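You operate a simulated robot arm through the tools that you are given. There is no shell and no other tool.

Carry out the task below with a simulated robot arm. There is one attempt and no reset: what you move stays moved.

JOB
Tamp the film below the yellow line, then shut and lock the drum.
Fine: use the tamper and put it back; the curved red lever ends pushed shut.

Only the result counts: the job must be done as asked and must still hold three seconds after the hand-in. Knocking over, shifting, dropping, spilling or breaking anything else fails it.

ROBOT AND FRAMES
A 6-joint arm with a two-finger gripper, fixed in place. Base frame: the origin is on the floor under the middle of its stand, x ahead of it, y to its left, z up; the work surface is at about z = 0.99. Units: m, degrees, N and s.
It reaches about 1.417 m from its shoulder. Its first joint turns from -166.0 to 166.0 degrees. Payload 3.43 kg.
The TCP is the grasp point between the finger pads, 0.02 m short of the fingertips. In the tool frame z runs along the fingers and y along their closing line. The gripper opens to 0.19 m; its body begins 0.248 m behind the TCP.
Orientation is that of the tool frame in the base frame, as a unit quaternion [x, y, z, w]. With the fingers straight down and closing along the base's y, the tool's x points along the base's -x, its y along +y and its z along -z.

CONTROLS
- The arm moves only by the tool arm_command. Its argument "deltas" is a list of rows, each a list of 7 numbers: the shift along the tool's x, y, z in m, then the turn, a rotation vector about the tool's x, y, z in degrees, then the opening, from 0 (shut) to 1 (fully open). In form: [[x, y, z, ax, ay, az, gripper], ...]. A call has 1 to 20 rows; each row shifts and turns the commanded pose from where the row before left it, along the tool's axes as they then stand. Each row takes 0.2 s and may step no farther than 0.05 m and 8.6 degrees from the row before; otherwise, or with a gripper value out of range, the whole call is refused. A pose out of reach is approached as far as the arm can. The call stops where the force on the tool passes 80 N (or 10 N more than at its start, if that is more) or the arm is blocked; 0.2 s more then pass. Each finger travels about 0.153 m/s and halts on what it meets, pressing with about 42 N; the grip force reading is that of the motor and also rises with nothing between the fingers. The clock runs only during rows and for 0.2 s after the last one: add rows that do not move to give the fingers time. It gives the time, the measured TCP pose, the force on the tool (base axes), the opening and the grip force at its end, in the units of the frame above (readings bear some noise), with the torque about the TCP (base axes, N m) and any sound that the robot's microphone picked up.
- Cameras (640 x 400 px; columns grow to the right, rows downward): "scene" is fixed at [0.0565, -0.5084, 1.5557]; the picture's right is [-0.13, -0.99, 0.00], its down [-0.44, 0.06, -0.89] and it looks along [0.89, -0.11, -0.45] (base axes); focal length 214 px, centre (320, 200). "wrist" rides on the gripper at [0.07, -0.008, -0.288] in the tool frame; the picture's right is [0.12, 0.99, 0.00], its down [-0.96, 0.12, -0.25] and it looks along [-0.25, 0.03, 0.97] (tool axes); focal length 261 px, centre (320, 200). There is no depth. A picture from a camera that has moved, and an enlarged one, comes with that camera's place and axes in the base frame and with its lens. The place of the scene camera against the robot may be out by one fixed shift of up to 0.025 m in any direction.
- camera(camera): a new picture of that camera. It takes no simulated time.
- slide_trunk(by): moves the trunk up (or, below 0, down) by that many m; the arm rides with it, the base frame stays. It gives what a move gives, with no picture.
- close_up(camera, box): a new picture of the part [left, top, right, bottom] of that camera's present view, enlarged. It takes no simulated time.
- job_done(): hands the job in; it is judged then, once.

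Places have to be worked out from the pictures, the camera data and where the tool is seen. Open the gripper and draw the arm clear of the work before you hand the job in, unless the task says otherwise.

The tools are called after ">>>" as name(argument=value, ...) on one line, values as JSON. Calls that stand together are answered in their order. arm_command: Moves the arm, as the interface text tells. Its arguments: {"type":"object","properties":{"deltas":{"type":"array"}},"required":["deltas"]} The other tools are called the same way: slide_trunk (by) moves the trunk up or down; camera (camera) takes a picture; close_up (camera, box) takes an enlarged picture of a part of a camera's view; job_done () hands the job in.

At the start:

```text
time_s: 0.0
tool_pos: [0.5706, -0.2533, 1.5836]
tool_rot: [0.0, 1.0, 0.0, 0.0]
ft_force: [0.3, -1.0, 0.0]
torque: [0.02, -0.03, -0.02]
grip_width: 0.1898
finger_force: 0.1
trunk travel left (down, up): [-0.325, 0.115]
```

scene: 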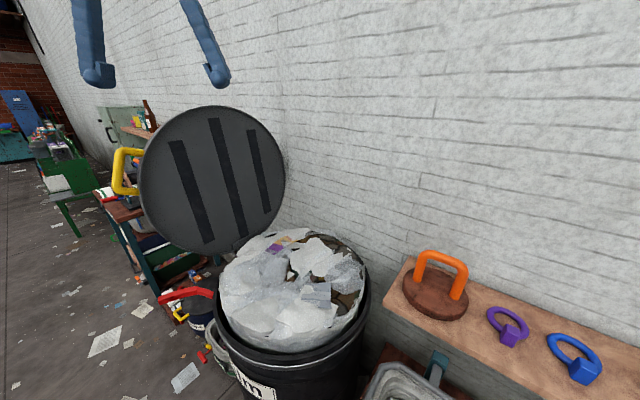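
wrist: 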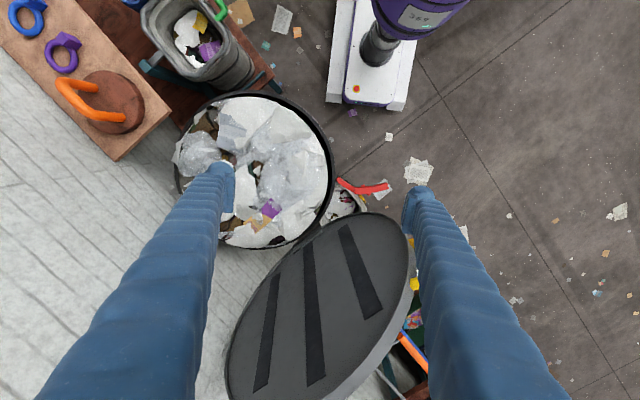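

I'll start by looking more closely at the drum, the lid, the tamper on the shelf and the red lever.

>>> close_up(camera="scene", box=[120, 200, 400, 400])

>>> close_up(camera="scene", box=[360, 220, 640, 400])

>>> close_up(camera="scene", box=[90, 90, 310, 270])

>>> close_up(camera="wrist", box=[160, 60, 440, 260])

>>> close_up(camera="wrist", box=[0, 0, 240, 170])

```text
2.00 times, centred on (260, 300) of scene
camera zoom: at [0.0565, -0.5084, 1.5557], right [-0.13, -0.99, 0.0], down [-0.44, 0.06, -0.89], along [0.89, -0.11, -0.45], focal length 429 px, centre (440, 0)
```

zoom: 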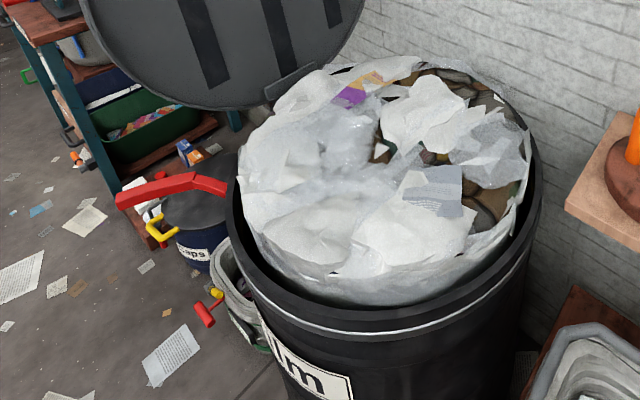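

```text
2.22 times, centred on (500, 310) of scene
camera zoom: at [0.0565, -0.5084, 1.5557], right [-0.13, -0.99, 0.0], down [-0.44, 0.06, -0.89], along [0.89, -0.11, -0.45], focal length 477 px, centre (-80, -44)
```

zoom: 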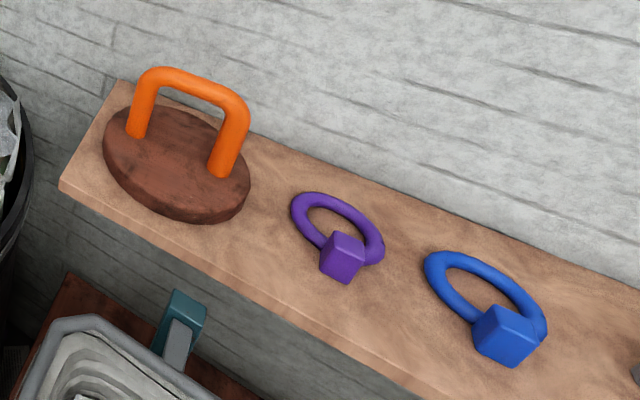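

```text
2.22 times, centred on (200, 180) of scene
camera zoom: at [0.0565, -0.5084, 1.5557], right [-0.13, -0.99, 0.0], down [-0.44, 0.06, -0.89], along [0.89, -0.11, -0.45], focal length 477 px, centre (587, 244)
```

zoom: 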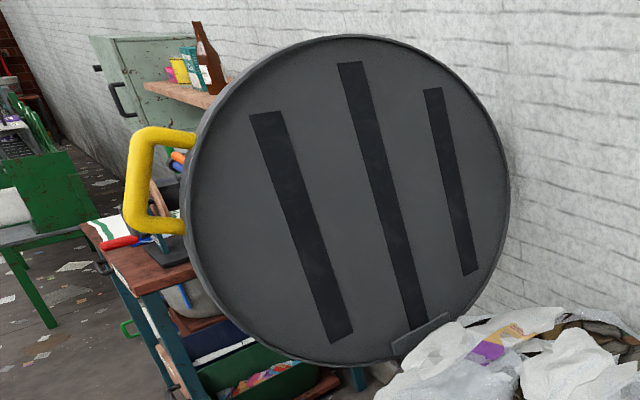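

```text
2.00 times, centred on (300, 160) of wrist
camera zoom: at [0.5013, -0.2623, 1.87], right [-0.12, 0.99, 0.0], down [0.96, 0.12, 0.25], along [0.25, 0.03, -0.97], focal length 521 px, centre (360, 280)
```

zoom: 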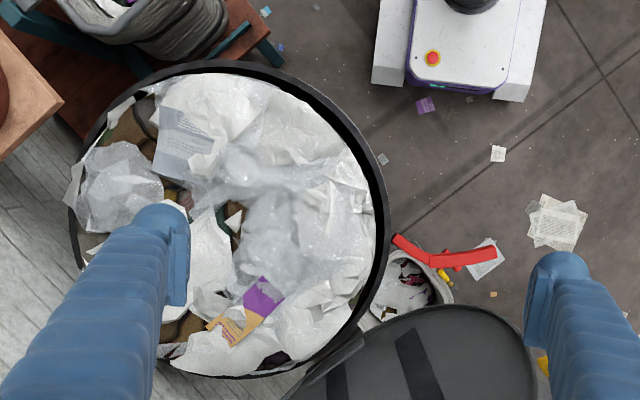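

```text
2.35 times, centred on (120, 85) of wrist
camera zoom: at [0.5013, -0.2623, 1.87], right [-0.12, 0.99, 0.0], down [0.96, 0.12, 0.25], along [0.25, 0.03, -0.97], focal length 613 px, centre (791, 471)
```

zoom: 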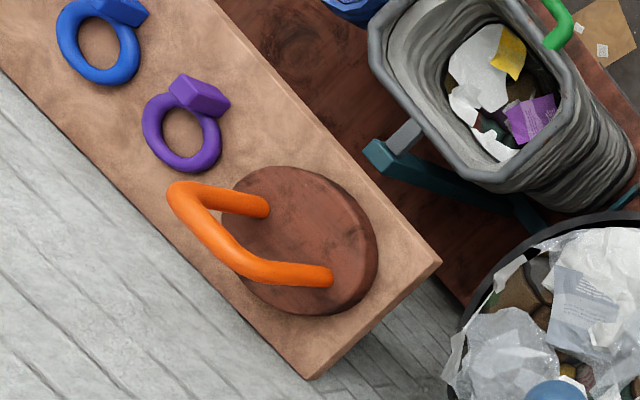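

The drum rim seems to be centred near (0.65, -0.47) and the tamper sits on a shelf along the wall at about (0.49, -0.93). I'll zoom in to find the yellow line, the hinge and the lever.

>>> close_up(camera="scene", box=[200, 225, 300, 290])

>>> close_up(camera="scene", box=[290, 225, 390, 290])

>>> close_up(camera="scene", box=[150, 270, 270, 345])

>>> close_up(camera="wrist", box=[300, 150, 420, 225])

>>> close_up(camera="wrist", box=[220, 200, 440, 400])

>>> close_up(camera="wrist", box=[165, 85, 345, 255])

```text
6.15 times, centred on (250, 258) of scene
camera zoom: at [0.0565, -0.5084, 1.5557], right [-0.13, -0.99, 0.0], down [-0.44, 0.06, -0.89], along [0.89, -0.11, -0.45], focal length 1320 px, centre (751, -154)
```

zoom: 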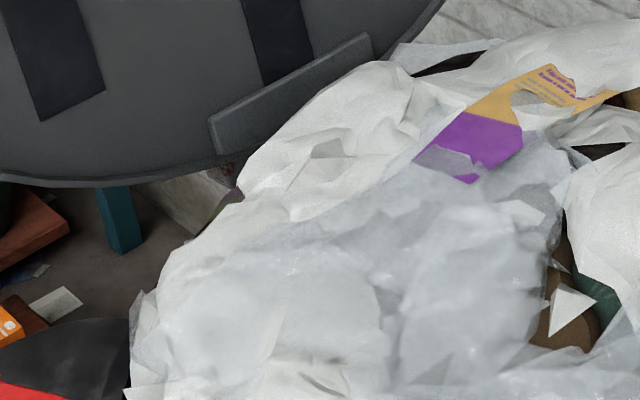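

```text
6.15 times, centred on (340, 258) of scene
camera zoom: at [0.0565, -0.5084, 1.5557], right [-0.13, -0.99, 0.0], down [-0.44, 0.06, -0.89], along [0.89, -0.11, -0.45], focal length 1320 px, centre (197, -154)
```

zoom: 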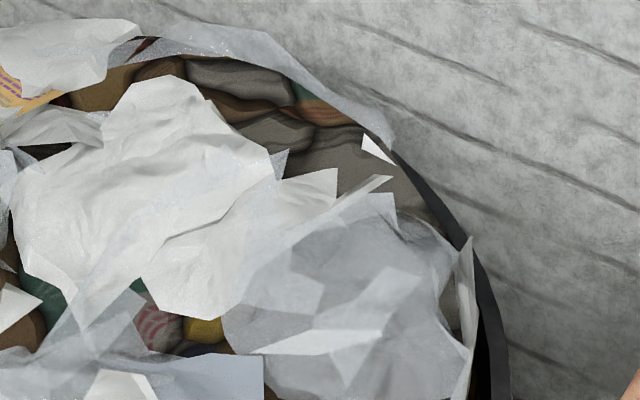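

```text
5.33 times, centred on (210, 308) of scene
camera zoom: at [0.0565, -0.5084, 1.5557], right [-0.13, -0.99, 0.0], down [-0.44, 0.06, -0.89], along [0.89, -0.11, -0.45], focal length 1144 px, centre (907, -373)
```

zoom: 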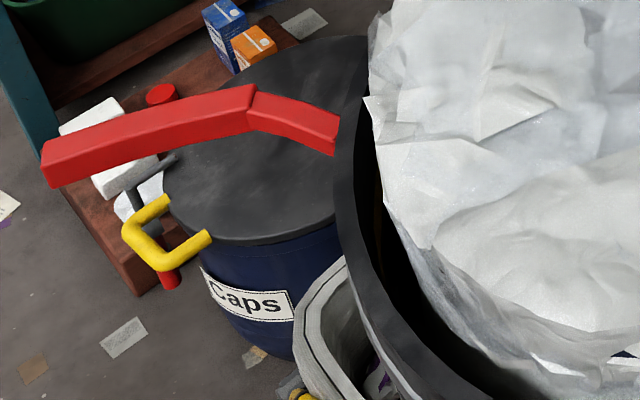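

```text
5.33 times, centred on (360, 188) of wrist
camera zoom: at [0.5013, -0.2623, 1.87], right [-0.12, 0.99, 0.0], down [0.96, 0.12, 0.25], along [0.25, 0.03, -0.97], focal length 1390 px, centre (107, 267)
```

zoom: 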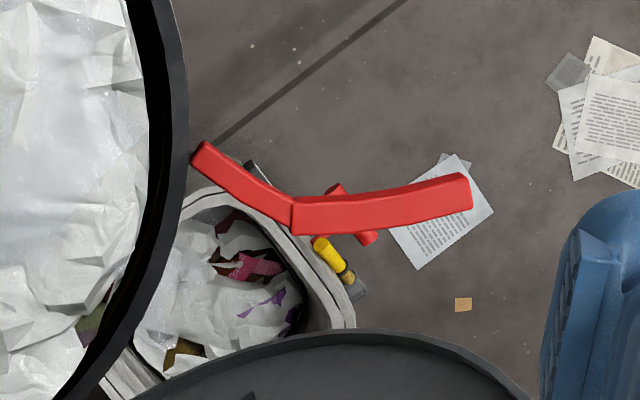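

```text
2.00 times, centred on (330, 300) of wrist
camera zoom: at [0.5013, -0.2623, 1.87], right [-0.12, 0.99, 0.0], down [0.96, 0.12, 0.25], along [0.25, 0.03, -0.97], focal length 521 px, centre (300, 0)
```

zoom: 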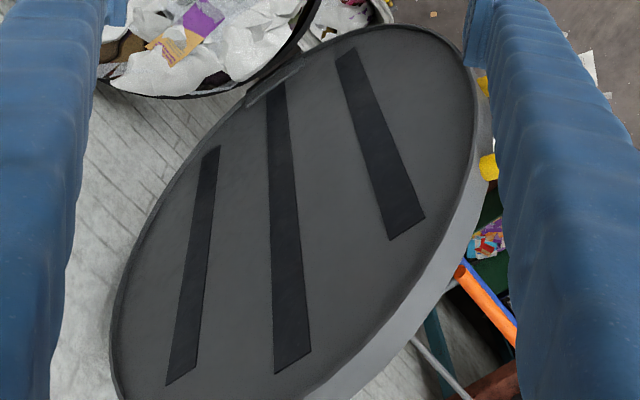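

```text
2.35 times, centred on (255, 170) of wrist
camera zoom: at [0.5013, -0.2623, 1.87], right [-0.12, 0.99, 0.0], down [0.96, 0.12, 0.25], along [0.25, 0.03, -0.97], focal length 613 px, centre (473, 271)
```

zoom: 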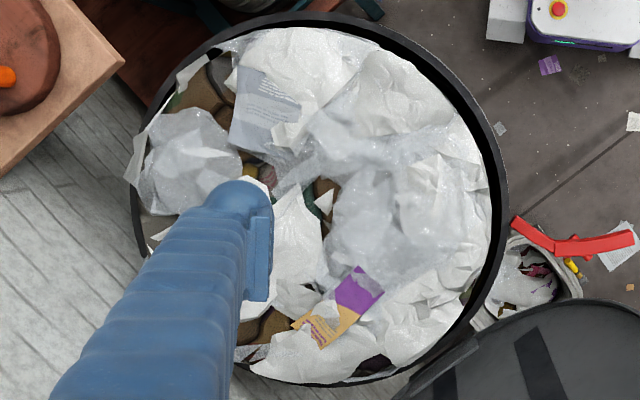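

The wall runs along roughly (0.66, 0.75) and the tamper handle lies parallel to it, with the crossbar at about (0.489, -0.925, 1.12). I'll first move to y = -0.70, staying high, and turn the tool so the fingers close across the handle bar.

>>> arm_command(deltas=[[0.00816, -0.045, 0, 0, 0, 0, 0.7], [0.00816, -0.045, 0, 0, 0, 0, 0.7], [0.00816, -0.045, 0, 0, 0, 0, 0.7], [0.00816, -0.045, 0, 0, 0, 0, 0.7], [0.00816, -0.045, 0, 0, 0, 0, 0.7], [0.00816, -0.045, 0, 0, 0, 0, 0.7], [0.00816, -0.045, 0, 0, 0, 0, 0.7], [0.00816, -0.045, 0, 0, 0, 0, 0.7], [0.00816, -0.045, 0, 0, 0, 0, 0.7], [0.00816, -0.045, 0, 0, 0, 0, 0.7], [0, 0, 0, 0, 0, -8.1, 0.7], [0, 0, 0, 0, 0, -8.1, 0.7], [0, 0, 0, 0, 0, -8.1, 0.7], [0, 0, 0, 0, 0, -8.1, 0.7], [0, 0, 0, 0, 0, -8.1, 0.7], [0, 0, 0, 0, 0, -8.1, 0.7], [0, 0, 0, 0, 0, 0, 0.7]])

>>> camera(camera="wrist")

>>> camera(camera="scene")

```text
time_s: 3.6
tool_pos: [0.4616, -0.6659, 1.5397]
tool_rot: [-0.413, 0.911, -0.001, 0.0]
ft_force: [0.9, 0.2, 0.3]
torque: [0.01, -0.01, 0.0]
grip_width: 0.1331
finger_force: 0.1
out of reach, approached as far as the arm can: row 8, 9, 10
trunk travel left (down, up): [-0.325, 0.115]
```

```text
taken
camera wrist: at [0.4229, -0.7252, 1.8266], right [-0.82, 0.57, 0.0], down [0.55, 0.8, 0.25], along [0.14, 0.2, -0.97], focal length 261 px, centre (320, 200)
```

wrist: 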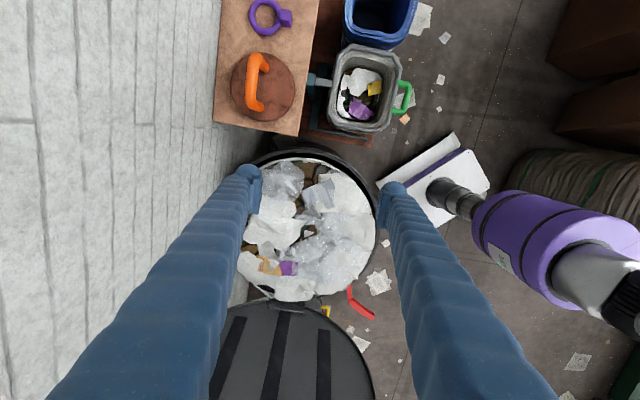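

```text
taken
```

scene: 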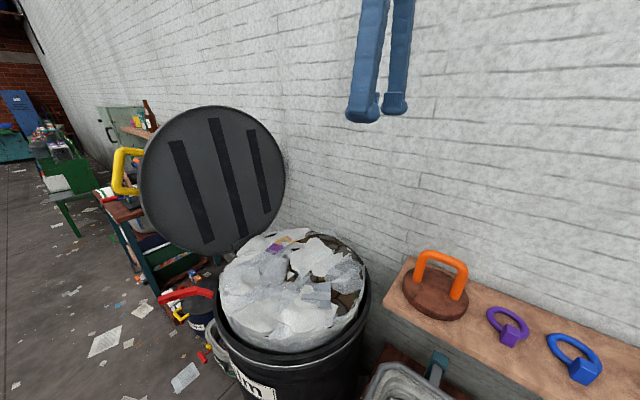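

The reach ended early at that height, but the orientation is right and the handle bar now lies across the closing line. I'll zoom in on the tamper to refine its pose, then come down lower where there is more reach.

>>> close_up(camera="wrist", box=[190, 0, 350, 140])

>>> close_up(camera="scene", box=[380, 235, 500, 325])

>>> close_up(camera="wrist", box=[220, 140, 400, 320])

```text
2.86 times, centred on (270, 70) of wrist
camera zoom: at [0.4229, -0.7252, 1.8266], right [-0.82, 0.57, 0.0], down [0.55, 0.8, 0.25], along [0.14, 0.2, -0.97], focal length 745 px, centre (463, 571)
```

zoom: 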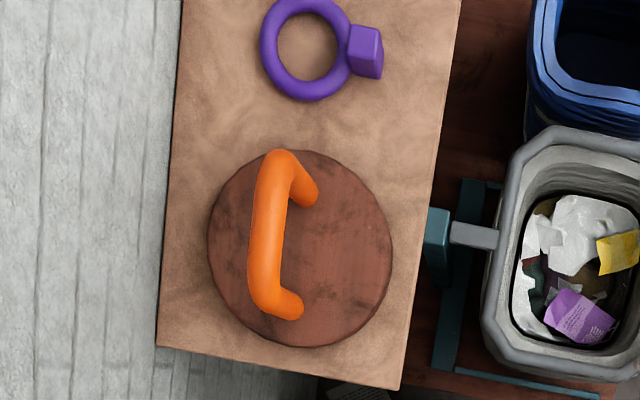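

```text
4.44 times, centred on (440, 280) of scene
camera zoom: at [0.0565, -0.5084, 1.5557], right [-0.13, -0.99, 0.0], down [-0.44, 0.06, -0.89], along [0.89, -0.11, -0.45], focal length 953 px, centre (-213, -156)
```

zoom: 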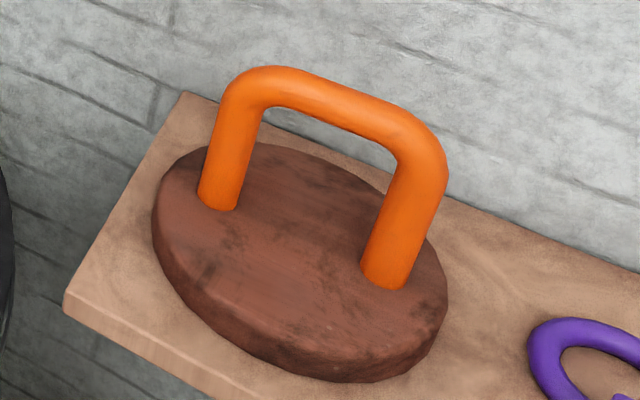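

```text
2.22 times, centred on (310, 230) of wrist
camera zoom: at [0.4229, -0.7252, 1.8266], right [-0.82, 0.57, 0.0], down [0.55, 0.8, 0.25], along [0.14, 0.2, -0.97], focal length 579 px, centre (342, 133)
```

zoom: 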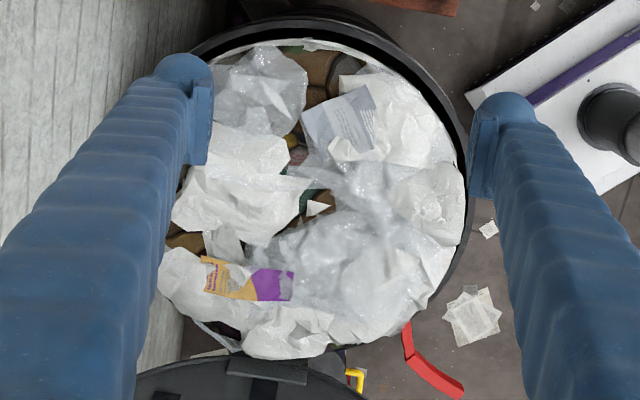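

The crossbar centre comes out at about (0.493, -0.924, 1.121), running along (0.68, 0.735) and roughly 26 mm thick. I'll drop 0.15 m to get back within reach and check where the commanded pose actually stands.

>>> arm_command(deltas=[[0, 0, 0.05, 0, 0, 0, 0.7], [0, 0, 0.05, 0, 0, 0, 0.7], [0, 0, 0.05, 0, 0, 0, 0.7], [0, 0, 0, 0, 0, 0, 0.7]])

```text
time_s: 4.6
tool_pos: [0.4621, -0.664, 1.3956]
tool_rot: [-0.411, 0.911, -0.001, 0.0]
ft_force: [0.8, 0.4, 0.4]
torque: [-0.07, -0.02, -0.01]
grip_width: 0.1328
finger_force: 0.0
trunk travel left (down, up): [-0.325, 0.115]
```

The command continues from the measured pose. Next I move above the crossbar at z of about 1.255.

>>> arm_command(deltas=[[0.025, -0.0278, 0.02, 0, 0, 0, 0.6], [0.025, -0.0278, 0.02, 0, 0, 0, 0.6], [0.025, -0.0278, 0.02, 0, 0, 0, 0.6], [0.025, -0.0278, 0.02, 0, 0, 0, 0.6], [0.025, -0.0278, 0.02, 0, 0, 0, 0.6], [0.025, -0.0278, 0.02, 0, 0, 0, 0.6], [0.025, -0.0278, 0.02, 0, 0, 0, 0.6], [0, 0, 0, 0, 0, 0, 0.6]])

>>> camera(camera="wrist")

>>> close_up(camera="scene", box=[340, 120, 580, 340])

```text
time_s: 6.4
tool_pos: [0.4652, -0.8526, 1.236]
tool_rot: [-0.412, 0.911, 0.001, 0.0]
ft_force: [0.3, -0.1, -0.8]
torque: [-0.03, 0.1, -0.01]
grip_width: 0.114
finger_force: 0.1
out of reach, approached as far as the arm can: row 5, 6, 7
trunk travel left (down, up): [-0.325, 0.115]
```

```text
taken
camera wrist: at [0.4259, -0.9118, 1.523], right [-0.82, 0.57, 0.0], down [0.55, 0.8, 0.25], along [0.14, 0.2, -0.97], focal length 261 px, centre (320, 200)
```

wrist: 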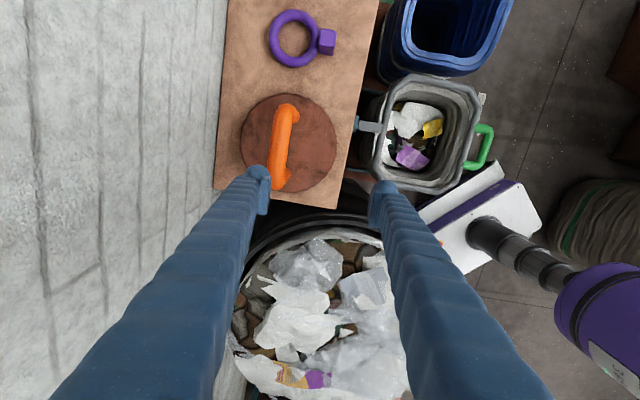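

```text
1.82 times, centred on (460, 230) of scene
camera zoom: at [0.0565, -0.5084, 1.5557], right [-0.13, -0.99, 0.0], down [-0.44, 0.06, -0.89], along [0.89, -0.11, -0.45], focal length 390 px, centre (66, 146)
```

zoom: 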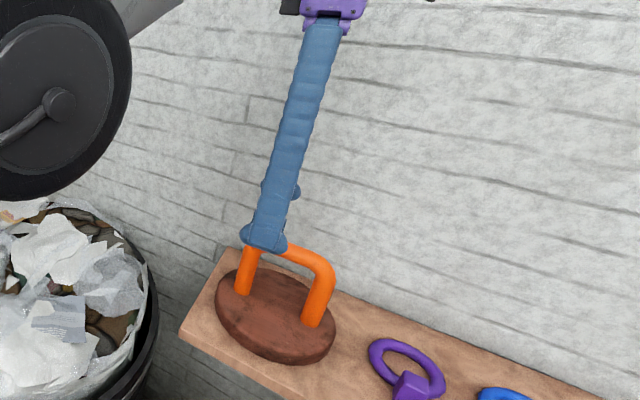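

Straight down, the bar is just beyond reach: the wrist can get about 1.02 m from the shoulder, which sits near z of about 1.31. I'll raise the trunk 0.1 m and tilt the tool 15° about the bar axis, which brings the wrist closer to the robot and away from the wall.

>>> slide_trunk(by=0.1)

>>> arm_command(deltas=[[0, 0, 0, 7.5, 0, 0, 0.6], [0, 0, 0, 7.5, 0, 0, 0.6], [0, 0, 0, 0, 0, 0, 0.6]])

```text
time_s: 7.7
tool_pos: [0.4648, -0.852, 1.337]
tool_rot: [-0.412, 0.911, 0.0, -0.001]
ft_force: [-0.5, 0.8, -0.3]
torque: [0.02, 0.02, 0.01]
grip_width: 0.1139
finger_force: 0.1
trunk travel left (down, up): [-0.425, 0.015]
```

```text
time_s: 8.5
tool_pos: [0.4638, -0.8514, 1.3377]
tool_rot: [-0.412, 0.911, 0.0, 0.0]
ft_force: [1.3, -1.3, 1.3]
torque: [-0.01, -0.01, -0.02]
grip_width: 0.114
finger_force: 0.1
out of reach, approached as far as the arm can: row 1, 2
trunk travel left (down, up): [-0.425, 0.015]
```

The trunk carried the arm up with it, so relative to the shoulder it is still at the edge of its reach. I'll back off away from the wall first and then tilt.

>>> arm_command(deltas=[[0, 0.04, 0, 0, 0, 0, 0.6], [0, 0.04, 0, 0, 0, 0, 0.6], [0, 0.04, 0, 0, 0, 0, 0.6], [0, 0, 0, 7.5, 0, 0, 0.6], [0, 0, 0, 7.5, 0, 0, 0.6], [0, 0, 0, 0, 0, 0, 0.6]])

```text
time_s: 9.9
tool_pos: [0.4507, -0.8496, 1.3506]
tool_rot: [-0.411, 0.911, 0.004, -0.001]
ft_force: [0.0, -0.7, -0.1]
torque: [-0.02, -0.02, -0.01]
grip_width: 0.1137
finger_force: 0.1
out of reach, approached as far as the arm can: row 1, 2, 3, 4, 5
trunk travel left (down, up): [-0.425, 0.015]
```

Moving away from the wall was also blocked, so this is not a plain distance limit. I'll look at the arm's configuration.

>>> camera(camera="scene")

>>> camera(camera="wrist")

```text
taken
```

scene: 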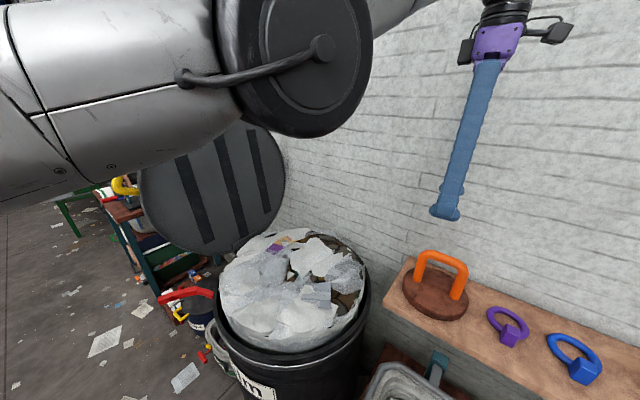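

```text
taken
camera wrist: at [0.4119, -0.9104, 1.6362], right [-0.82, 0.57, 0.01], down [0.55, 0.8, 0.25], along [0.14, 0.21, -0.97], focal length 261 px, centre (320, 200)
```

wrist: 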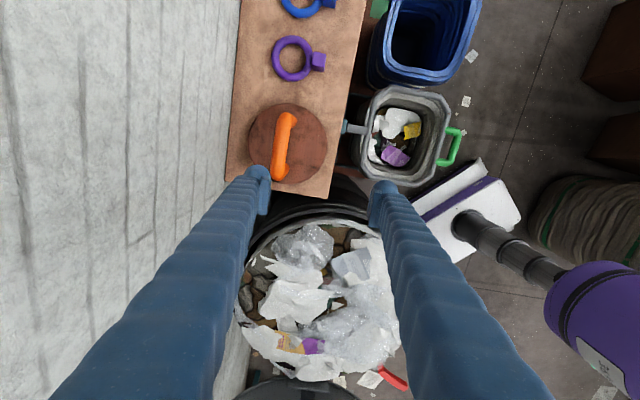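

The arm sits in some limiting configuration. I'll probe with single small moves, starting with straight up and then a yaw back by 8°.

>>> arm_command(deltas=[[0, 0, 0, 0, 0, 8, 0.6], [0, 0, 0, 0, 0, 0, 0.6]])

>>> arm_command(deltas=[[-0.0174, 0.0467, 0, 0, 0, 0, 0.6], [0, 0, 0, 0, 0, 0, 0.6]])

```text
time_s: 10.5
tool_pos: [0.4508, -0.8505, 1.3495]
tool_rot: [-0.346, 0.938, 0.003, 0.0]
ft_force: [0.1, 0.4, -0.4]
torque: [0.03, 0.01, 0.0]
grip_width: 0.1141
finger_force: 0.2
trunk travel left (down, up): [-0.425, 0.015]
```

```text
time_s: 11.1
tool_pos: [0.4498, -0.8454, 1.3539]
tool_rot: [-0.348, 0.938, 0.005, -0.001]
ft_force: [0.3, 0.2, 0.5]
torque: [-0.01, 0.01, 0.01]
grip_width: 0.1139
finger_force: 0.1
out of reach, approached as far as the arm can: row 1
trunk travel left (down, up): [-0.425, 0.015]
```

Yaw moves freely but radial moves are blocked, which fits an arm straightened to its singular limit. Going straight down should bend the elbow again, so I do that and then move inward.

>>> arm_command(deltas=[[0, 0, 0.035, 0, 0, 0, 0.6], [0, 0, 0.035, 0, 0, 0, 0.6], [0, 0, 0, 0, 0, 0, 0.6]])

>>> arm_command(deltas=[[-0.0174, 0.0467, 0, 0, 0, 0, 0.6], [-0.0174, 0.0467, 0, 0, 0, 0, 0.6], [0, 0, 0, 0, 0, 0, 0.6]])

```text
time_s: 11.9
tool_pos: [0.4573, -0.8633, 1.2911]
tool_rot: [-0.346, 0.938, 0.005, 0.0]
ft_force: [0.1, 1.0, -0.7]
torque: [0.02, -0.01, 0.02]
grip_width: 0.1141
finger_force: 0.0
out of reach, approached as far as the arm can: row 1, 2
trunk travel left (down, up): [-0.425, 0.015]
```

```text
time_s: 12.7
tool_pos: [0.4572, -0.8611, 1.2945]
tool_rot: [-0.347, 0.938, 0.006, -0.001]
ft_force: [0.4, 0.2, -0.3]
torque: [-0.01, -0.01, -0.02]
grip_width: 0.1138
finger_force: 0.1
out of reach, approached as far as the arm can: row 1, 2
trunk travel left (down, up): [-0.425, 0.015]
```

The arm keeps sliding along its full-extension sphere. I'll move up and inward along that sphere, since going down from higher up freed it the first time.

>>> arm_command(deltas=[[-0.0066, 0.0293, -0.039, 0, 0, 0, 0.6], [-0.0066, 0.0293, -0.039, 0, 0, 0, 0.6], [-0.0066, 0.0293, -0.039, 0, 0, 0, 0.6], [-0.0066, 0.0293, -0.039, 0, 0, 0, 0.6], [0, 0, 0, 0, 0, 0, 0.6]])

```text
time_s: 13.9
tool_pos: [0.4454, -0.8413, 1.3709]
tool_rot: [-0.347, 0.938, 0.006, -0.001]
ft_force: [0.5, 0.4, -0.1]
torque: [0.01, -0.03, 0.05]
grip_width: 0.114
finger_force: 0.1
out of reach, approached as far as the arm can: row 1, 2, 3, 4
trunk travel left (down, up): [-0.425, 0.015]
```

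It is sliding upward along the sphere, so I'll continue up toward the height where it freed itself before.

>>> arm_command(deltas=[[-0.0044, 0.0195, -0.045, 0, 0, 0, 0.6], [-0.0044, 0.0195, -0.045, 0, 0, 0, 0.6], [-0.0044, 0.0195, -0.045, 0, 0, 0, 0.6], [-0.0054, 0.0224, -0.042, 0, 0, 0, 0.6], [-0.0054, 0.0224, -0.042, 0, 0, 0, 0.6], [-0.0054, 0.0224, -0.042, 0, 0, 0, 0.6], [0, 0, 0, 0, 0, 0, 0.6]])

>>> arm_command(deltas=[[0, 0, 0.05, 0, 0, 0, 0.6], [0, 0, 0.05, 0, 0, 0, 0.6], [0, 0, 0, 0, 0, 0, 0.6]])

```text
time_s: 15.5
tool_pos: [0.4056, -0.7494, 1.5808]
tool_rot: [-0.347, 0.938, 0.002, -0.001]
ft_force: [0.6, 0.1, 0.8]
torque: [-0.04, 0.05, -0.03]
grip_width: 0.1141
finger_force: 0.0
out of reach, approached as far as the arm can: row 1, 2, 3, 4
trunk travel left (down, up): [-0.425, 0.015]
```

```text
time_s: 16.3
tool_pos: [0.4041, -0.7555, 1.4803]
tool_rot: [-0.347, 0.938, 0.003, 0.0]
ft_force: [0.0, -0.3, -1.0]
torque: [0.06, -0.1, -0.03]
grip_width: 0.1142
finger_force: 0.0
trunk travel left (down, up): [-0.425, 0.015]
```

The arm is free again. I'll now yaw to match the handle and tilt 16° while well inside reach.

>>> arm_command(deltas=[[0, 0.03, 0.03, 0, 0, -7, 0.6], [0, 0, 0.03, 8, 0, 0, 0.6], [0, 0, 0.03, 8, 0, 0, 0.6], [0, 0, 0, 0, 0, 0, 0.6]])

>>> camera(camera="wrist")

```text
time_s: 17.3
tool_pos: [0.3884, -0.7355, 1.3902]
tool_rot: [-0.399, 0.907, -0.124, 0.056]
ft_force: [0.3, -0.3, 0.3]
torque: [-0.03, 0.09, -0.06]
grip_width: 0.114
finger_force: 0.0
trunk travel left (down, up): [-0.425, 0.015]
```

```text
taken
camera wrist: at [0.2903, -0.7426, 1.6672], right [-0.79, 0.56, -0.27], down [0.52, 0.83, 0.21], along [0.34, 0.03, -0.94], focal length 261 px, centre (320, 200)
```

wrist: 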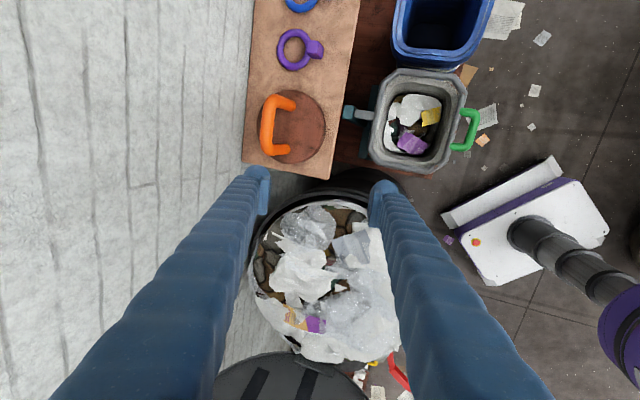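

Tilt and yaw are right, with tool x lying along the bar direction. I move to a pre-grasp point 0.12 m back along the tool axis from the bar.

>>> arm_command(deltas=[[0.01157, -0.02057, 0.03267, 0, 0, 0, 0.6], [0.01157, -0.02057, 0.03267, 0, 0, 0, 0.6], [0.01157, -0.02057, 0.03267, 0, 0, 0, 0.6], [0.01157, -0.02057, 0.03267, 0, 0, 0, 0.6], [0.01157, -0.02057, 0.03267, 0, 0, 0, 0.6], [0.01157, -0.02057, 0.03267, 0, 0, 0, 0.6], [0, 0, 0, 0, 0, 0, 0.6]])

>>> camera(camera="wrist")

>>> close_up(camera="scene", box=[340, 100, 580, 340])

```text
time_s: 18.9
tool_pos: [0.4684, -0.9023, 1.2351]
tool_rot: [-0.399, 0.907, -0.124, 0.056]
ft_force: [0.0, -0.1, 0.4]
torque: [-0.01, -0.01, -0.03]
grip_width: 0.1141
finger_force: 0.0
trunk travel left (down, up): [-0.425, 0.015]
```

```text
taken
camera wrist: at [0.3702, -0.9086, 1.5132], right [-0.79, 0.56, -0.27], down [0.52, 0.83, 0.21], along [0.34, 0.02, -0.94], focal length 261 px, centre (320, 200)
```

wrist: 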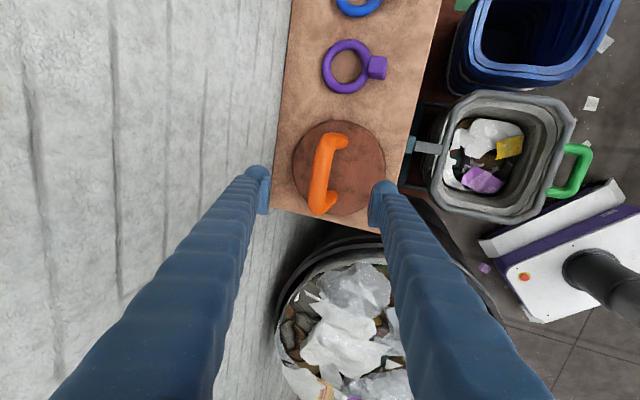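

```text
1.67 times, centred on (460, 220) of scene
camera zoom: at [0.0565, -0.5084, 1.5557], right [-0.13, -0.99, 0.0], down [-0.44, 0.06, -0.89], along [0.89, -0.11, -0.45], focal length 358 px, centre (87, 167)
```

zoom: 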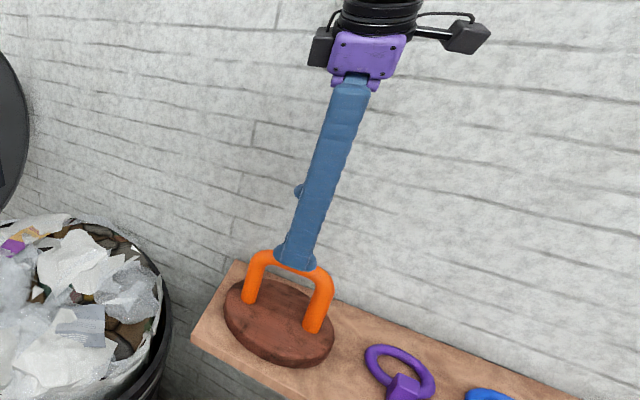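

The alignment looks good. I'll zoom in to check the bar's centring and angle before going down.

>>> close_up(camera="wrist", box=[250, 100, 400, 230])

```text
3.08 times, centred on (325, 165) of wrist
camera zoom: at [0.3702, -0.9086, 1.5132], right [-0.79, 0.56, -0.27], down [0.52, 0.83, 0.21], along [0.34, 0.02, -0.94], focal length 802 px, centre (305, 308)
```

zoom: 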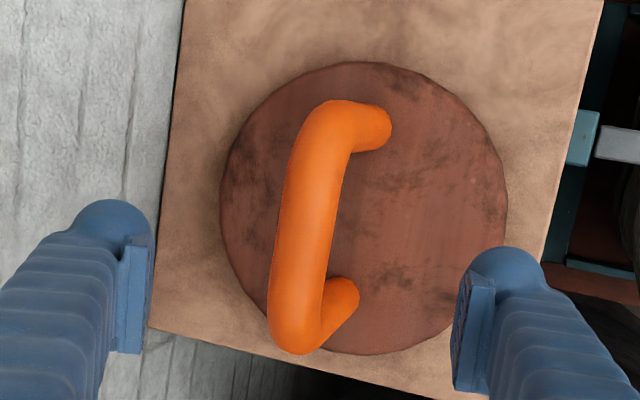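

The bar is centred to within a few millimetres, with about 2.5° of residual yaw. I'll correct the yaw and advance along the tool axis to the bar.

>>> arm_command(deltas=[[0.005, 0, 0.02, 0, 0, 2.5, 0.6], [0, 0, 0.025, 0, 0, 0, 0.6], [0, 0, 0.025, 0, 0, 0, 0.6], [0, 0, 0.025, 0, 0, 0, 0.6], [0, 0, 0.022, 0, 0, 0, 0.6], [0, 0, 0, 0, 0, 0, 0.6]])

>>> camera(camera="wrist")

>>> close_up(camera="scene", box=[380, 200, 520, 330])

```text
time_s: 20.3
tool_pos: [0.4867, -0.9289, 1.1225]
tool_rot: [-0.379, 0.915, -0.124, 0.058]
ft_force: [-0.7, -0.5, -0.2]
torque: [-0.02, -0.04, 0.03]
grip_width: 0.1142
finger_force: 0.2
trunk travel left (down, up): [-0.425, 0.015]
```

```text
taken
camera wrist: at [0.3861, -0.933, 1.4], right [-0.76, 0.59, -0.27], down [0.55, 0.81, 0.22], along [0.35, 0.02, -0.94], focal length 261 px, centre (320, 200)
```

wrist: 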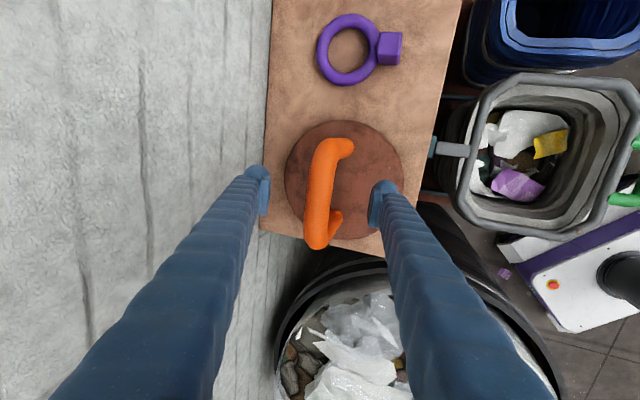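

```text
3.08 times, centred on (450, 265) of scene
camera zoom: at [0.0565, -0.5084, 1.5557], right [-0.13, -0.99, 0.0], down [-0.44, 0.06, -0.89], along [0.89, -0.11, -0.45], focal length 660 px, centre (-80, 0)
```

zoom: 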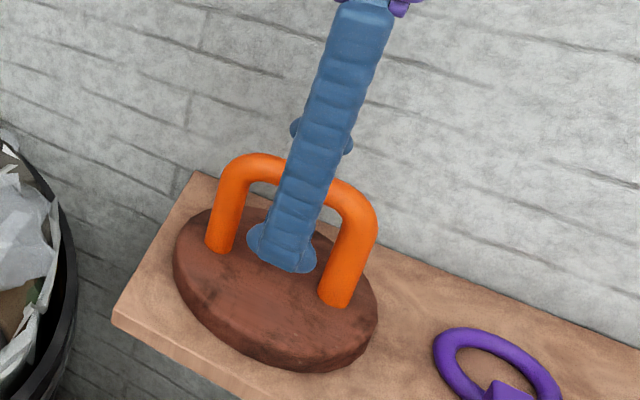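

The fingers straddle the bar with the handle centred, so I close the gripper.

>>> arm_command(deltas=[[0, 0, 0, 0, 0, 0, 0.3], [0, 0, 0, 0, 0, 0, 0.0], [0, 0, 0, 0, 0, 0, 0.0], [0, 0, 0, 0, 0, 0, 0.0]])

>>> close_up(camera="wrist", box=[220, 100, 420, 260])

```text
time_s: 21.3
tool_pos: [0.4862, -0.9278, 1.122]
tool_rot: [-0.38, 0.915, -0.123, 0.06]
ft_force: [1.7, -2.4, 5.5]
torque: [0.02, -0.01, -0.01]
grip_width: 0.0236
finger_force: 41.7
trunk travel left (down, up): [-0.425, 0.015]
```

```text
2.50 times, centred on (320, 180) of wrist
camera zoom: at [0.3863, -0.9331, 1.4002], right [-0.76, 0.59, -0.27], down [0.55, 0.81, 0.22], along [0.35, 0.02, -0.94], focal length 652 px, centre (320, 250)
```

zoom: 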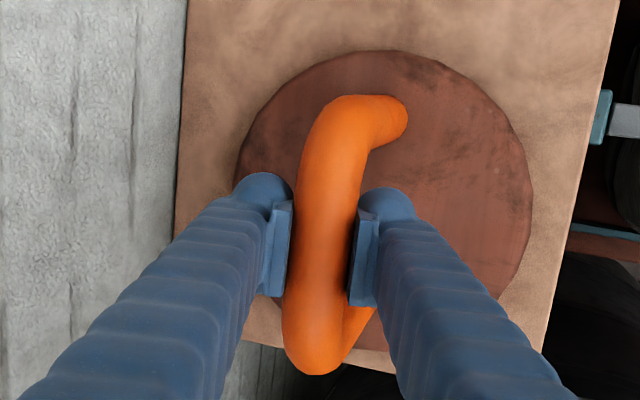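

The bar is gripped at 23.6 mm. I lift slowly, straight up, and check that the tamper comes along level.

>>> arm_command(deltas=[[-0.0003, -0.0054, -0.0193, 0, 0, 0, 0.0], [-0.0003, -0.0054, -0.0193, 0, 0, 0, 0.0], [-0.0003, -0.0054, -0.0193, 0, 0, 0, 0.0], [0, 0, 0, 0, 0, 0, 0.0]])

>>> camera(camera="scene")

>>> camera(camera="wrist")

```text
time_s: 22.3
tool_pos: [0.4859, -0.9283, 1.1824]
tool_rot: [-0.38, 0.915, -0.122, 0.057]
ft_force: [0.7, 0.0, -9.3]
torque: [0.0, 0.01, 0.01]
grip_width: 0.024
finger_force: 42.2
trunk travel left (down, up): [-0.425, 0.015]
```

```text
taken
```

scene: 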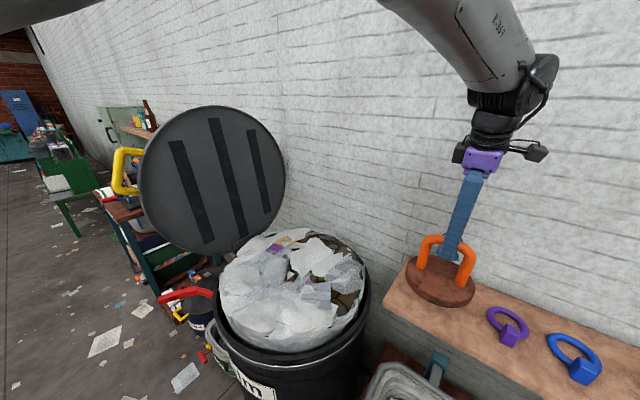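

```text
taken
camera wrist: at [0.3858, -0.934, 1.4587], right [-0.76, 0.59, -0.27], down [0.55, 0.81, 0.22], along [0.35, 0.02, -0.94], focal length 261 px, centre (320, 200)
```

wrist: 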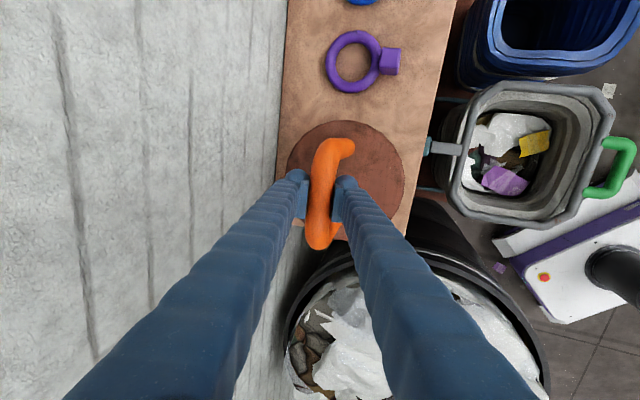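

The tamper weighs about 9.5 N and hangs level. I'll raise it further to z of about 1.30 and then carry it over the drum.

>>> arm_command(deltas=[[-0.0005, -0.0081, -0.0289, 0, 0, 0, 0.0], [-0.0005, -0.0081, -0.0289, 0, 0, 0, 0.0], [-0.0005, -0.0081, -0.0289, 0, 0, 0, 0.0], [-0.0005, -0.0081, -0.0289, 0, 0, 0, 0.0], [0, 0, 0, 0, 0, 0, 0.0]])

>>> arm_command(deltas=[[-0.03703, 0.01584, -0.00383, 0, 0, 0, 0.0], [-0.03703, 0.01584, -0.00383, 0, 0, 0, 0.0], [-0.03703, 0.01584, -0.00383, 0, 0, 0, 0.0], [-0.03703, 0.01584, -0.00383, 0, 0, 0, 0.0], [-0.03703, 0.01584, -0.00383, 0, 0, 0, 0.0], [-0.03703, 0.01584, -0.00383, 0, 0, 0, 0.0], [-0.03703, 0.01584, -0.00383, 0, 0, 0, 0.0], [-0.03703, 0.01584, -0.00383, 0, 0, 0, 0.0], [-0.03703, 0.01584, -0.00383, 0, 0, 0, 0.0], [-0.03703, 0.01584, -0.00383, 0, 0, 0, 0.0], [-0.03703, 0.01584, -0.00383, 0, 0, 0, 0.0], [-0.03703, 0.01584, -0.00383, 0, 0, 0, 0.0], [0, 0, 0, 0, 0, 0, 0.0]])

>>> camera(camera="wrist")

>>> camera(camera="scene")

```text
time_s: 23.5
tool_pos: [0.4881, -0.9273, 1.3041]
tool_rot: [-0.38, 0.915, -0.122, 0.058]
ft_force: [0.2, -0.6, -9.5]
torque: [0.01, -0.02, 0.0]
grip_width: 0.0236
finger_force: 42.6
trunk travel left (down, up): [-0.425, 0.015]
```

```text
time_s: 26.3
tool_pos: [0.6608, -0.4746, 1.3035]
tool_rot: [-0.379, 0.915, -0.123, 0.058]
ft_force: [0.3, 0.3, -9.3]
torque: [-0.03, -0.03, 0.0]
grip_width: 0.0234
finger_force: 41.9
trunk travel left (down, up): [-0.425, 0.015]
```

```text
taken
camera wrist: at [0.5606, -0.4794, 1.5799], right [-0.76, 0.59, -0.27], down [0.55, 0.81, 0.22], along [0.35, 0.02, -0.94], focal length 261 px, centre (320, 200)
```

wrist: 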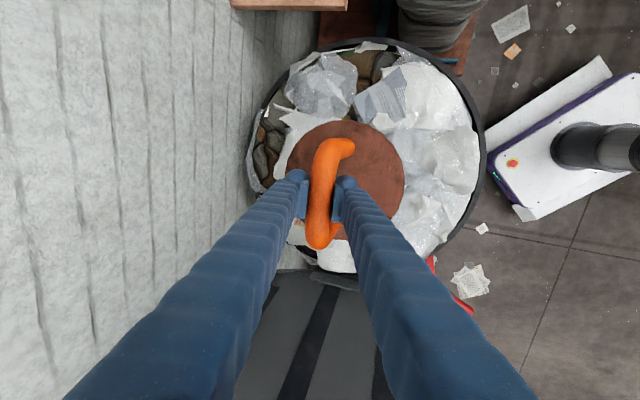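

```text
taken
```

scene: 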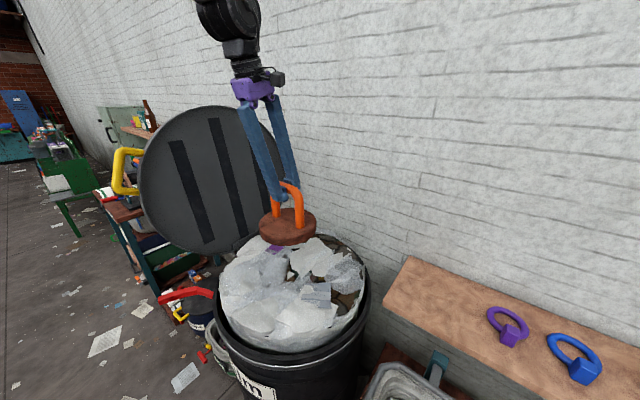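

Rim points from three views agree: the drum is centred at about (0.672, -0.477), with the rim at z of about 0.99, outer radius 0.267 and disc radius 0.10. I centre the tamper and lower it while watching the force.

>>> arm_command(deltas=[[-0.0064, -0.0089, 0.0026, 0, 0, 0, 0.0], [0.0003, 0.0054, 0.0193, 0, 0, 0, 0.0], [0.0003, 0.0054, 0.0193, 0, 0, 0, 0.0], [0.0003, 0.0054, 0.0193, 0, 0, 0, 0.0], [0.0003, 0.0054, 0.0193, 0, 0, 0, 0.0], [0, 0, 0, 0, 0, 0, 0.0]])

>>> close_up(camera="scene", box=[190, 160, 400, 370])

```text
time_s: 27.7
tool_pos: [0.6747, -0.4776, 1.22]
tool_rot: [-0.38, 0.915, -0.122, 0.059]
ft_force: [0.3, 0.1, -8.5]
torque: [-0.03, -0.01, -0.02]
grip_width: 0.0234
finger_force: 41.6
trunk travel left (down, up): [-0.425, 0.015]
```

```text
1.90 times, centred on (295, 265) of scene
camera zoom: at [0.0565, -0.5084, 1.5557], right [-0.13, -0.99, 0.0], down [-0.44, 0.06, -0.89], along [0.89, -0.11, -0.45], focal length 408 px, centre (368, 76)
```

zoom: 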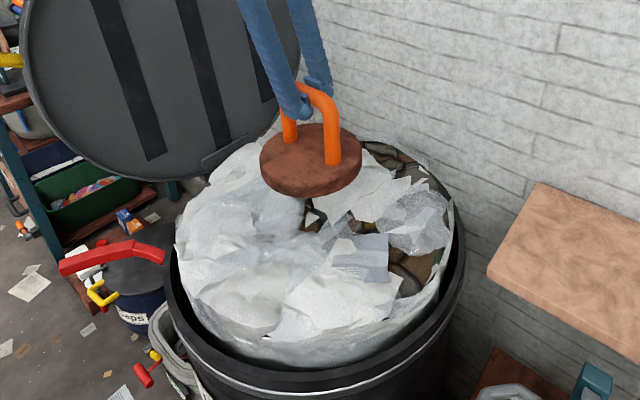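

No contact yet. I keep lowering in smaller steps.

>>> arm_command(deltas=[[0.0002, 0.004, 0.0145, 0, 0, 0, 0.0], [0.0002, 0.004, 0.0145, 0, 0, 0, 0.0], [0.0002, 0.004, 0.0145, 0, 0, 0, 0.0], [0.0002, 0.004, 0.0145, 0, 0, 0, 0.0], [0, 0, 0, 0, 0, 0, 0.0]])

>>> close_up(camera="scene", box=[190, 160, 400, 370])

```text
time_s: 28.9
tool_pos: [0.6751, -0.4748, 1.1617]
tool_rot: [-0.38, 0.915, -0.123, 0.058]
ft_force: [-0.5, -0.1, -9.3]
torque: [-0.02, -0.04, 0.02]
grip_width: 0.0237
finger_force: 41.9
trunk travel left (down, up): [-0.425, 0.015]
```

```text
1.90 times, centred on (295, 265) of scene
camera zoom: at [0.0565, -0.5084, 1.5557], right [-0.13, -0.99, 0.0], down [-0.44, 0.06, -0.89], along [0.89, -0.11, -0.45], focal length 408 px, centre (368, 76)
```

zoom: 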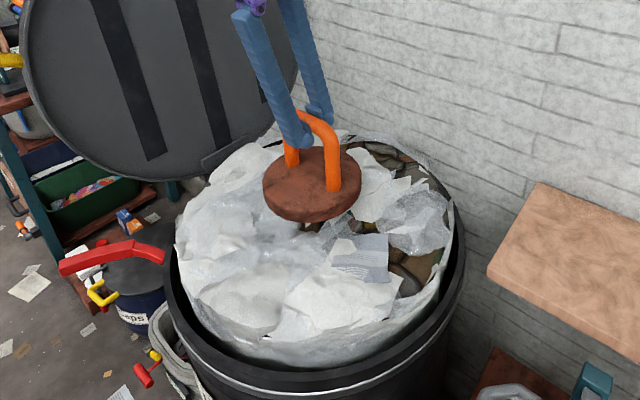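

The disc bottom is near z of about 0.995 with no reaction yet. I continue down.

>>> arm_command(deltas=[[0.0002, 0.0027, 0.0096, 0, 0, 0, 0.0], [0.0002, 0.0027, 0.0096, 0, 0, 0, 0.0], [0.0002, 0.0027, 0.0096, 0, 0, 0, 0.0], [0, 0, 0, 0, 0, 0, 0.0]])

>>> close_up(camera="scene", box=[190, 160, 400, 370])

```text
time_s: 29.9
tool_pos: [0.6738, -0.4754, 1.1341]
tool_rot: [-0.38, 0.915, -0.124, 0.059]
ft_force: [-1.6, -0.8, 0.0]
torque: [-0.1, -0.15, 0.05]
grip_width: 0.0236
finger_force: 41.8
trunk travel left (down, up): [-0.425, 0.015]
```

```text
1.90 times, centred on (295, 265) of scene
camera zoom: at [0.0565, -0.5084, 1.5557], right [-0.13, -0.99, 0.0], down [-0.44, 0.06, -0.89], along [0.89, -0.11, -0.45], focal length 408 px, centre (368, 76)
```

zoom: 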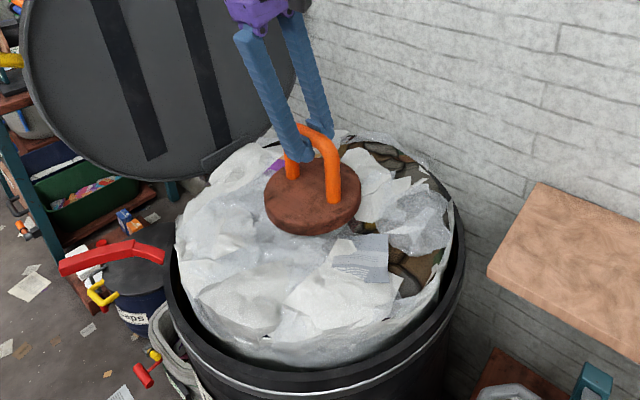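

Contact: the weight reading went to zero at TCP z = 1.134, so the film top is near z of about 0.97. I press further.

>>> arm_command(deltas=[[0.0002, 0.0027, 0.0096, 0, 0, 0, 0.0], [0.0002, 0.0027, 0.0096, 0, 0, 0, 0.0], [0.0002, 0.0027, 0.0096, 0, 0, 0, 0.0], [0, 0, 0, 0, 0, 0, 0.0]])

>>> close_up(camera="scene", box=[190, 160, 400, 370])

```text
time_s: 30.9
tool_pos: [0.674, -0.4767, 1.1009]
tool_rot: [-0.379, 0.915, -0.123, 0.059]
ft_force: [0.9, 3.4, 4.6]
torque: [-0.17, 0.1, -0.08]
grip_width: 0.0235
finger_force: 42.3
trunk travel left (down, up): [-0.425, 0.015]
```

```text
1.90 times, centred on (295, 265) of scene
camera zoom: at [0.0565, -0.5084, 1.5557], right [-0.13, -0.99, 0.0], down [-0.44, 0.06, -0.89], along [0.89, -0.11, -0.45], focal length 408 px, centre (368, 76)
```

zoom: 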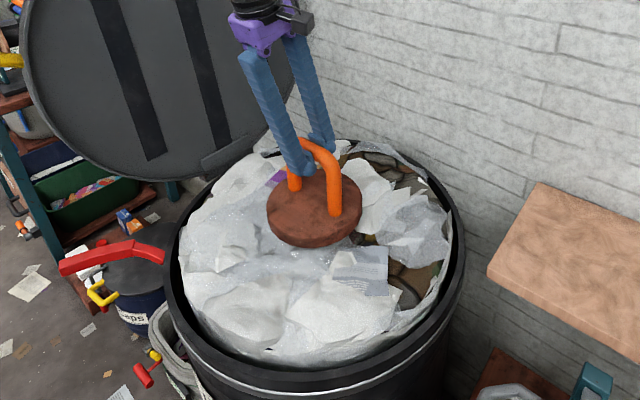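

The whole film mass is moving down with the tamper at about 14 N. I continue pressing and watch for the yellow line.

>>> arm_command(deltas=[[0.0002, 0.0027, 0.0096, 0, 0, 0, 0.0], [0.0002, 0.0027, 0.0096, 0, 0, 0, 0.0], [0.0002, 0.0027, 0.0096, 0, 0, 0, 0.0], [0, 0, 0, 0, 0, 0, 0.0]])

>>> close_up(camera="scene", box=[190, 160, 400, 370])

>>> camera(camera="wrist")

```text
time_s: 31.9
tool_pos: [0.6732, -0.4771, 1.0735]
tool_rot: [-0.38, 0.915, -0.124, 0.058]
ft_force: [4.0, 3.9, 7.3]
torque: [0.0, -0.08, 0.01]
grip_width: 0.0237
finger_force: 41.8
trunk travel left (down, up): [-0.425, 0.015]
```

```text
1.90 times, centred on (295, 265) of scene
camera zoom: at [0.0565, -0.5084, 1.5557], right [-0.13, -0.99, 0.0], down [-0.44, 0.06, -0.89], along [0.89, -0.11, -0.45], focal length 408 px, centre (368, 76)
```

zoom: 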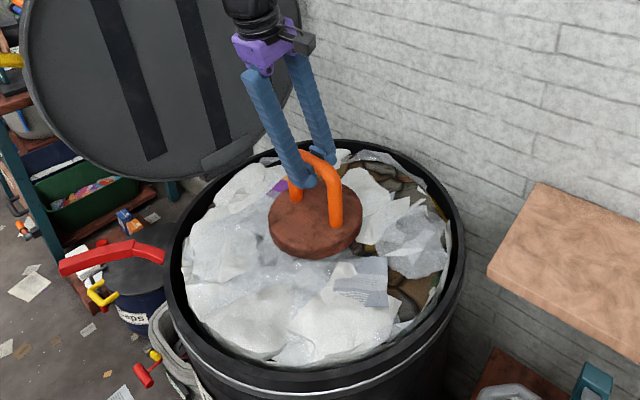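

```text
taken
camera wrist: at [0.5726, -0.4823, 1.3496], right [-0.76, 0.59, -0.27], down [0.55, 0.81, 0.22], along [0.35, 0.02, -0.94], focal length 261 px, centre (320, 200)
```

wrist: 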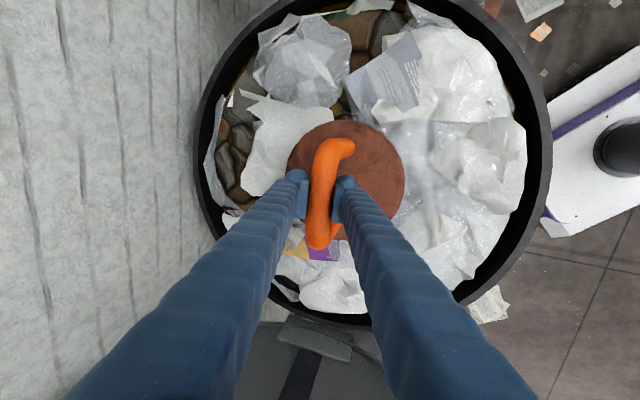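

The film is dropping with modest force and no yellow line is visible yet. I press another 3 cm.

>>> arm_command(deltas=[[0.0002, 0.0027, 0.0096, 0, 0, 0, 0.0], [0.0002, 0.0027, 0.0096, 0, 0, 0, 0.0], [0.0002, 0.0027, 0.0096, 0, 0, 0, 0.0], [0, 0, 0, 0, 0, 0, 0.0]])

>>> close_up(camera="scene", box=[200, 210, 390, 370])

>>> camera(camera="wrist")

```text
time_s: 32.9
tool_pos: [0.671, -0.4775, 1.0441]
tool_rot: [-0.38, 0.915, -0.124, 0.059]
ft_force: [4.6, 1.2, 11.1]
torque: [-0.04, -0.06, 0.12]
grip_width: 0.0236
finger_force: 41.3
trunk travel left (down, up): [-0.425, 0.015]
```

```text
2.50 times, centred on (295, 290) of scene
camera zoom: at [0.0565, -0.5084, 1.5557], right [-0.13, -0.99, 0.0], down [-0.44, 0.06, -0.89], along [0.89, -0.11, -0.45], focal length 536 px, centre (382, -25)
```

zoom: 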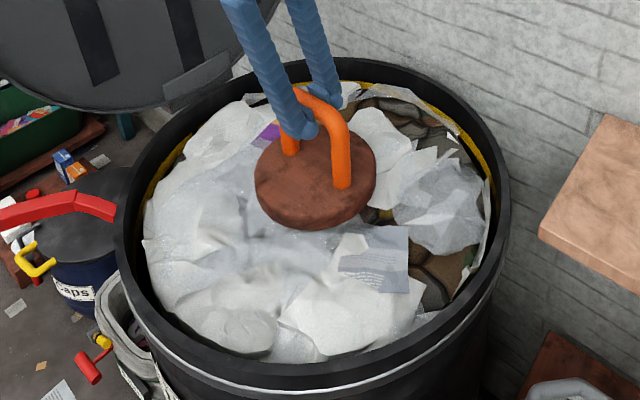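

```text
taken
camera wrist: at [0.571, -0.4826, 1.3199], right [-0.76, 0.59, -0.27], down [0.55, 0.81, 0.22], along [0.35, 0.02, -0.94], focal length 261 px, centre (320, 200)
```

wrist: 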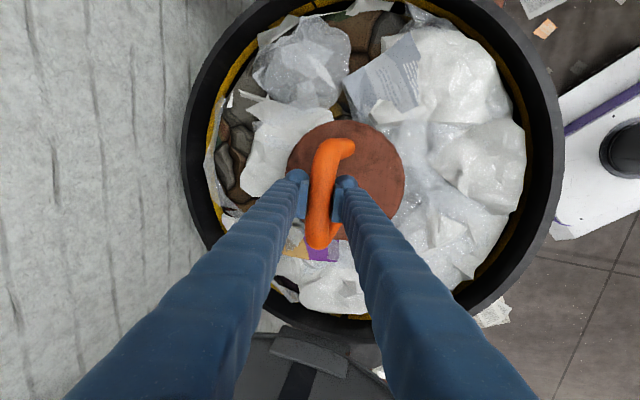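

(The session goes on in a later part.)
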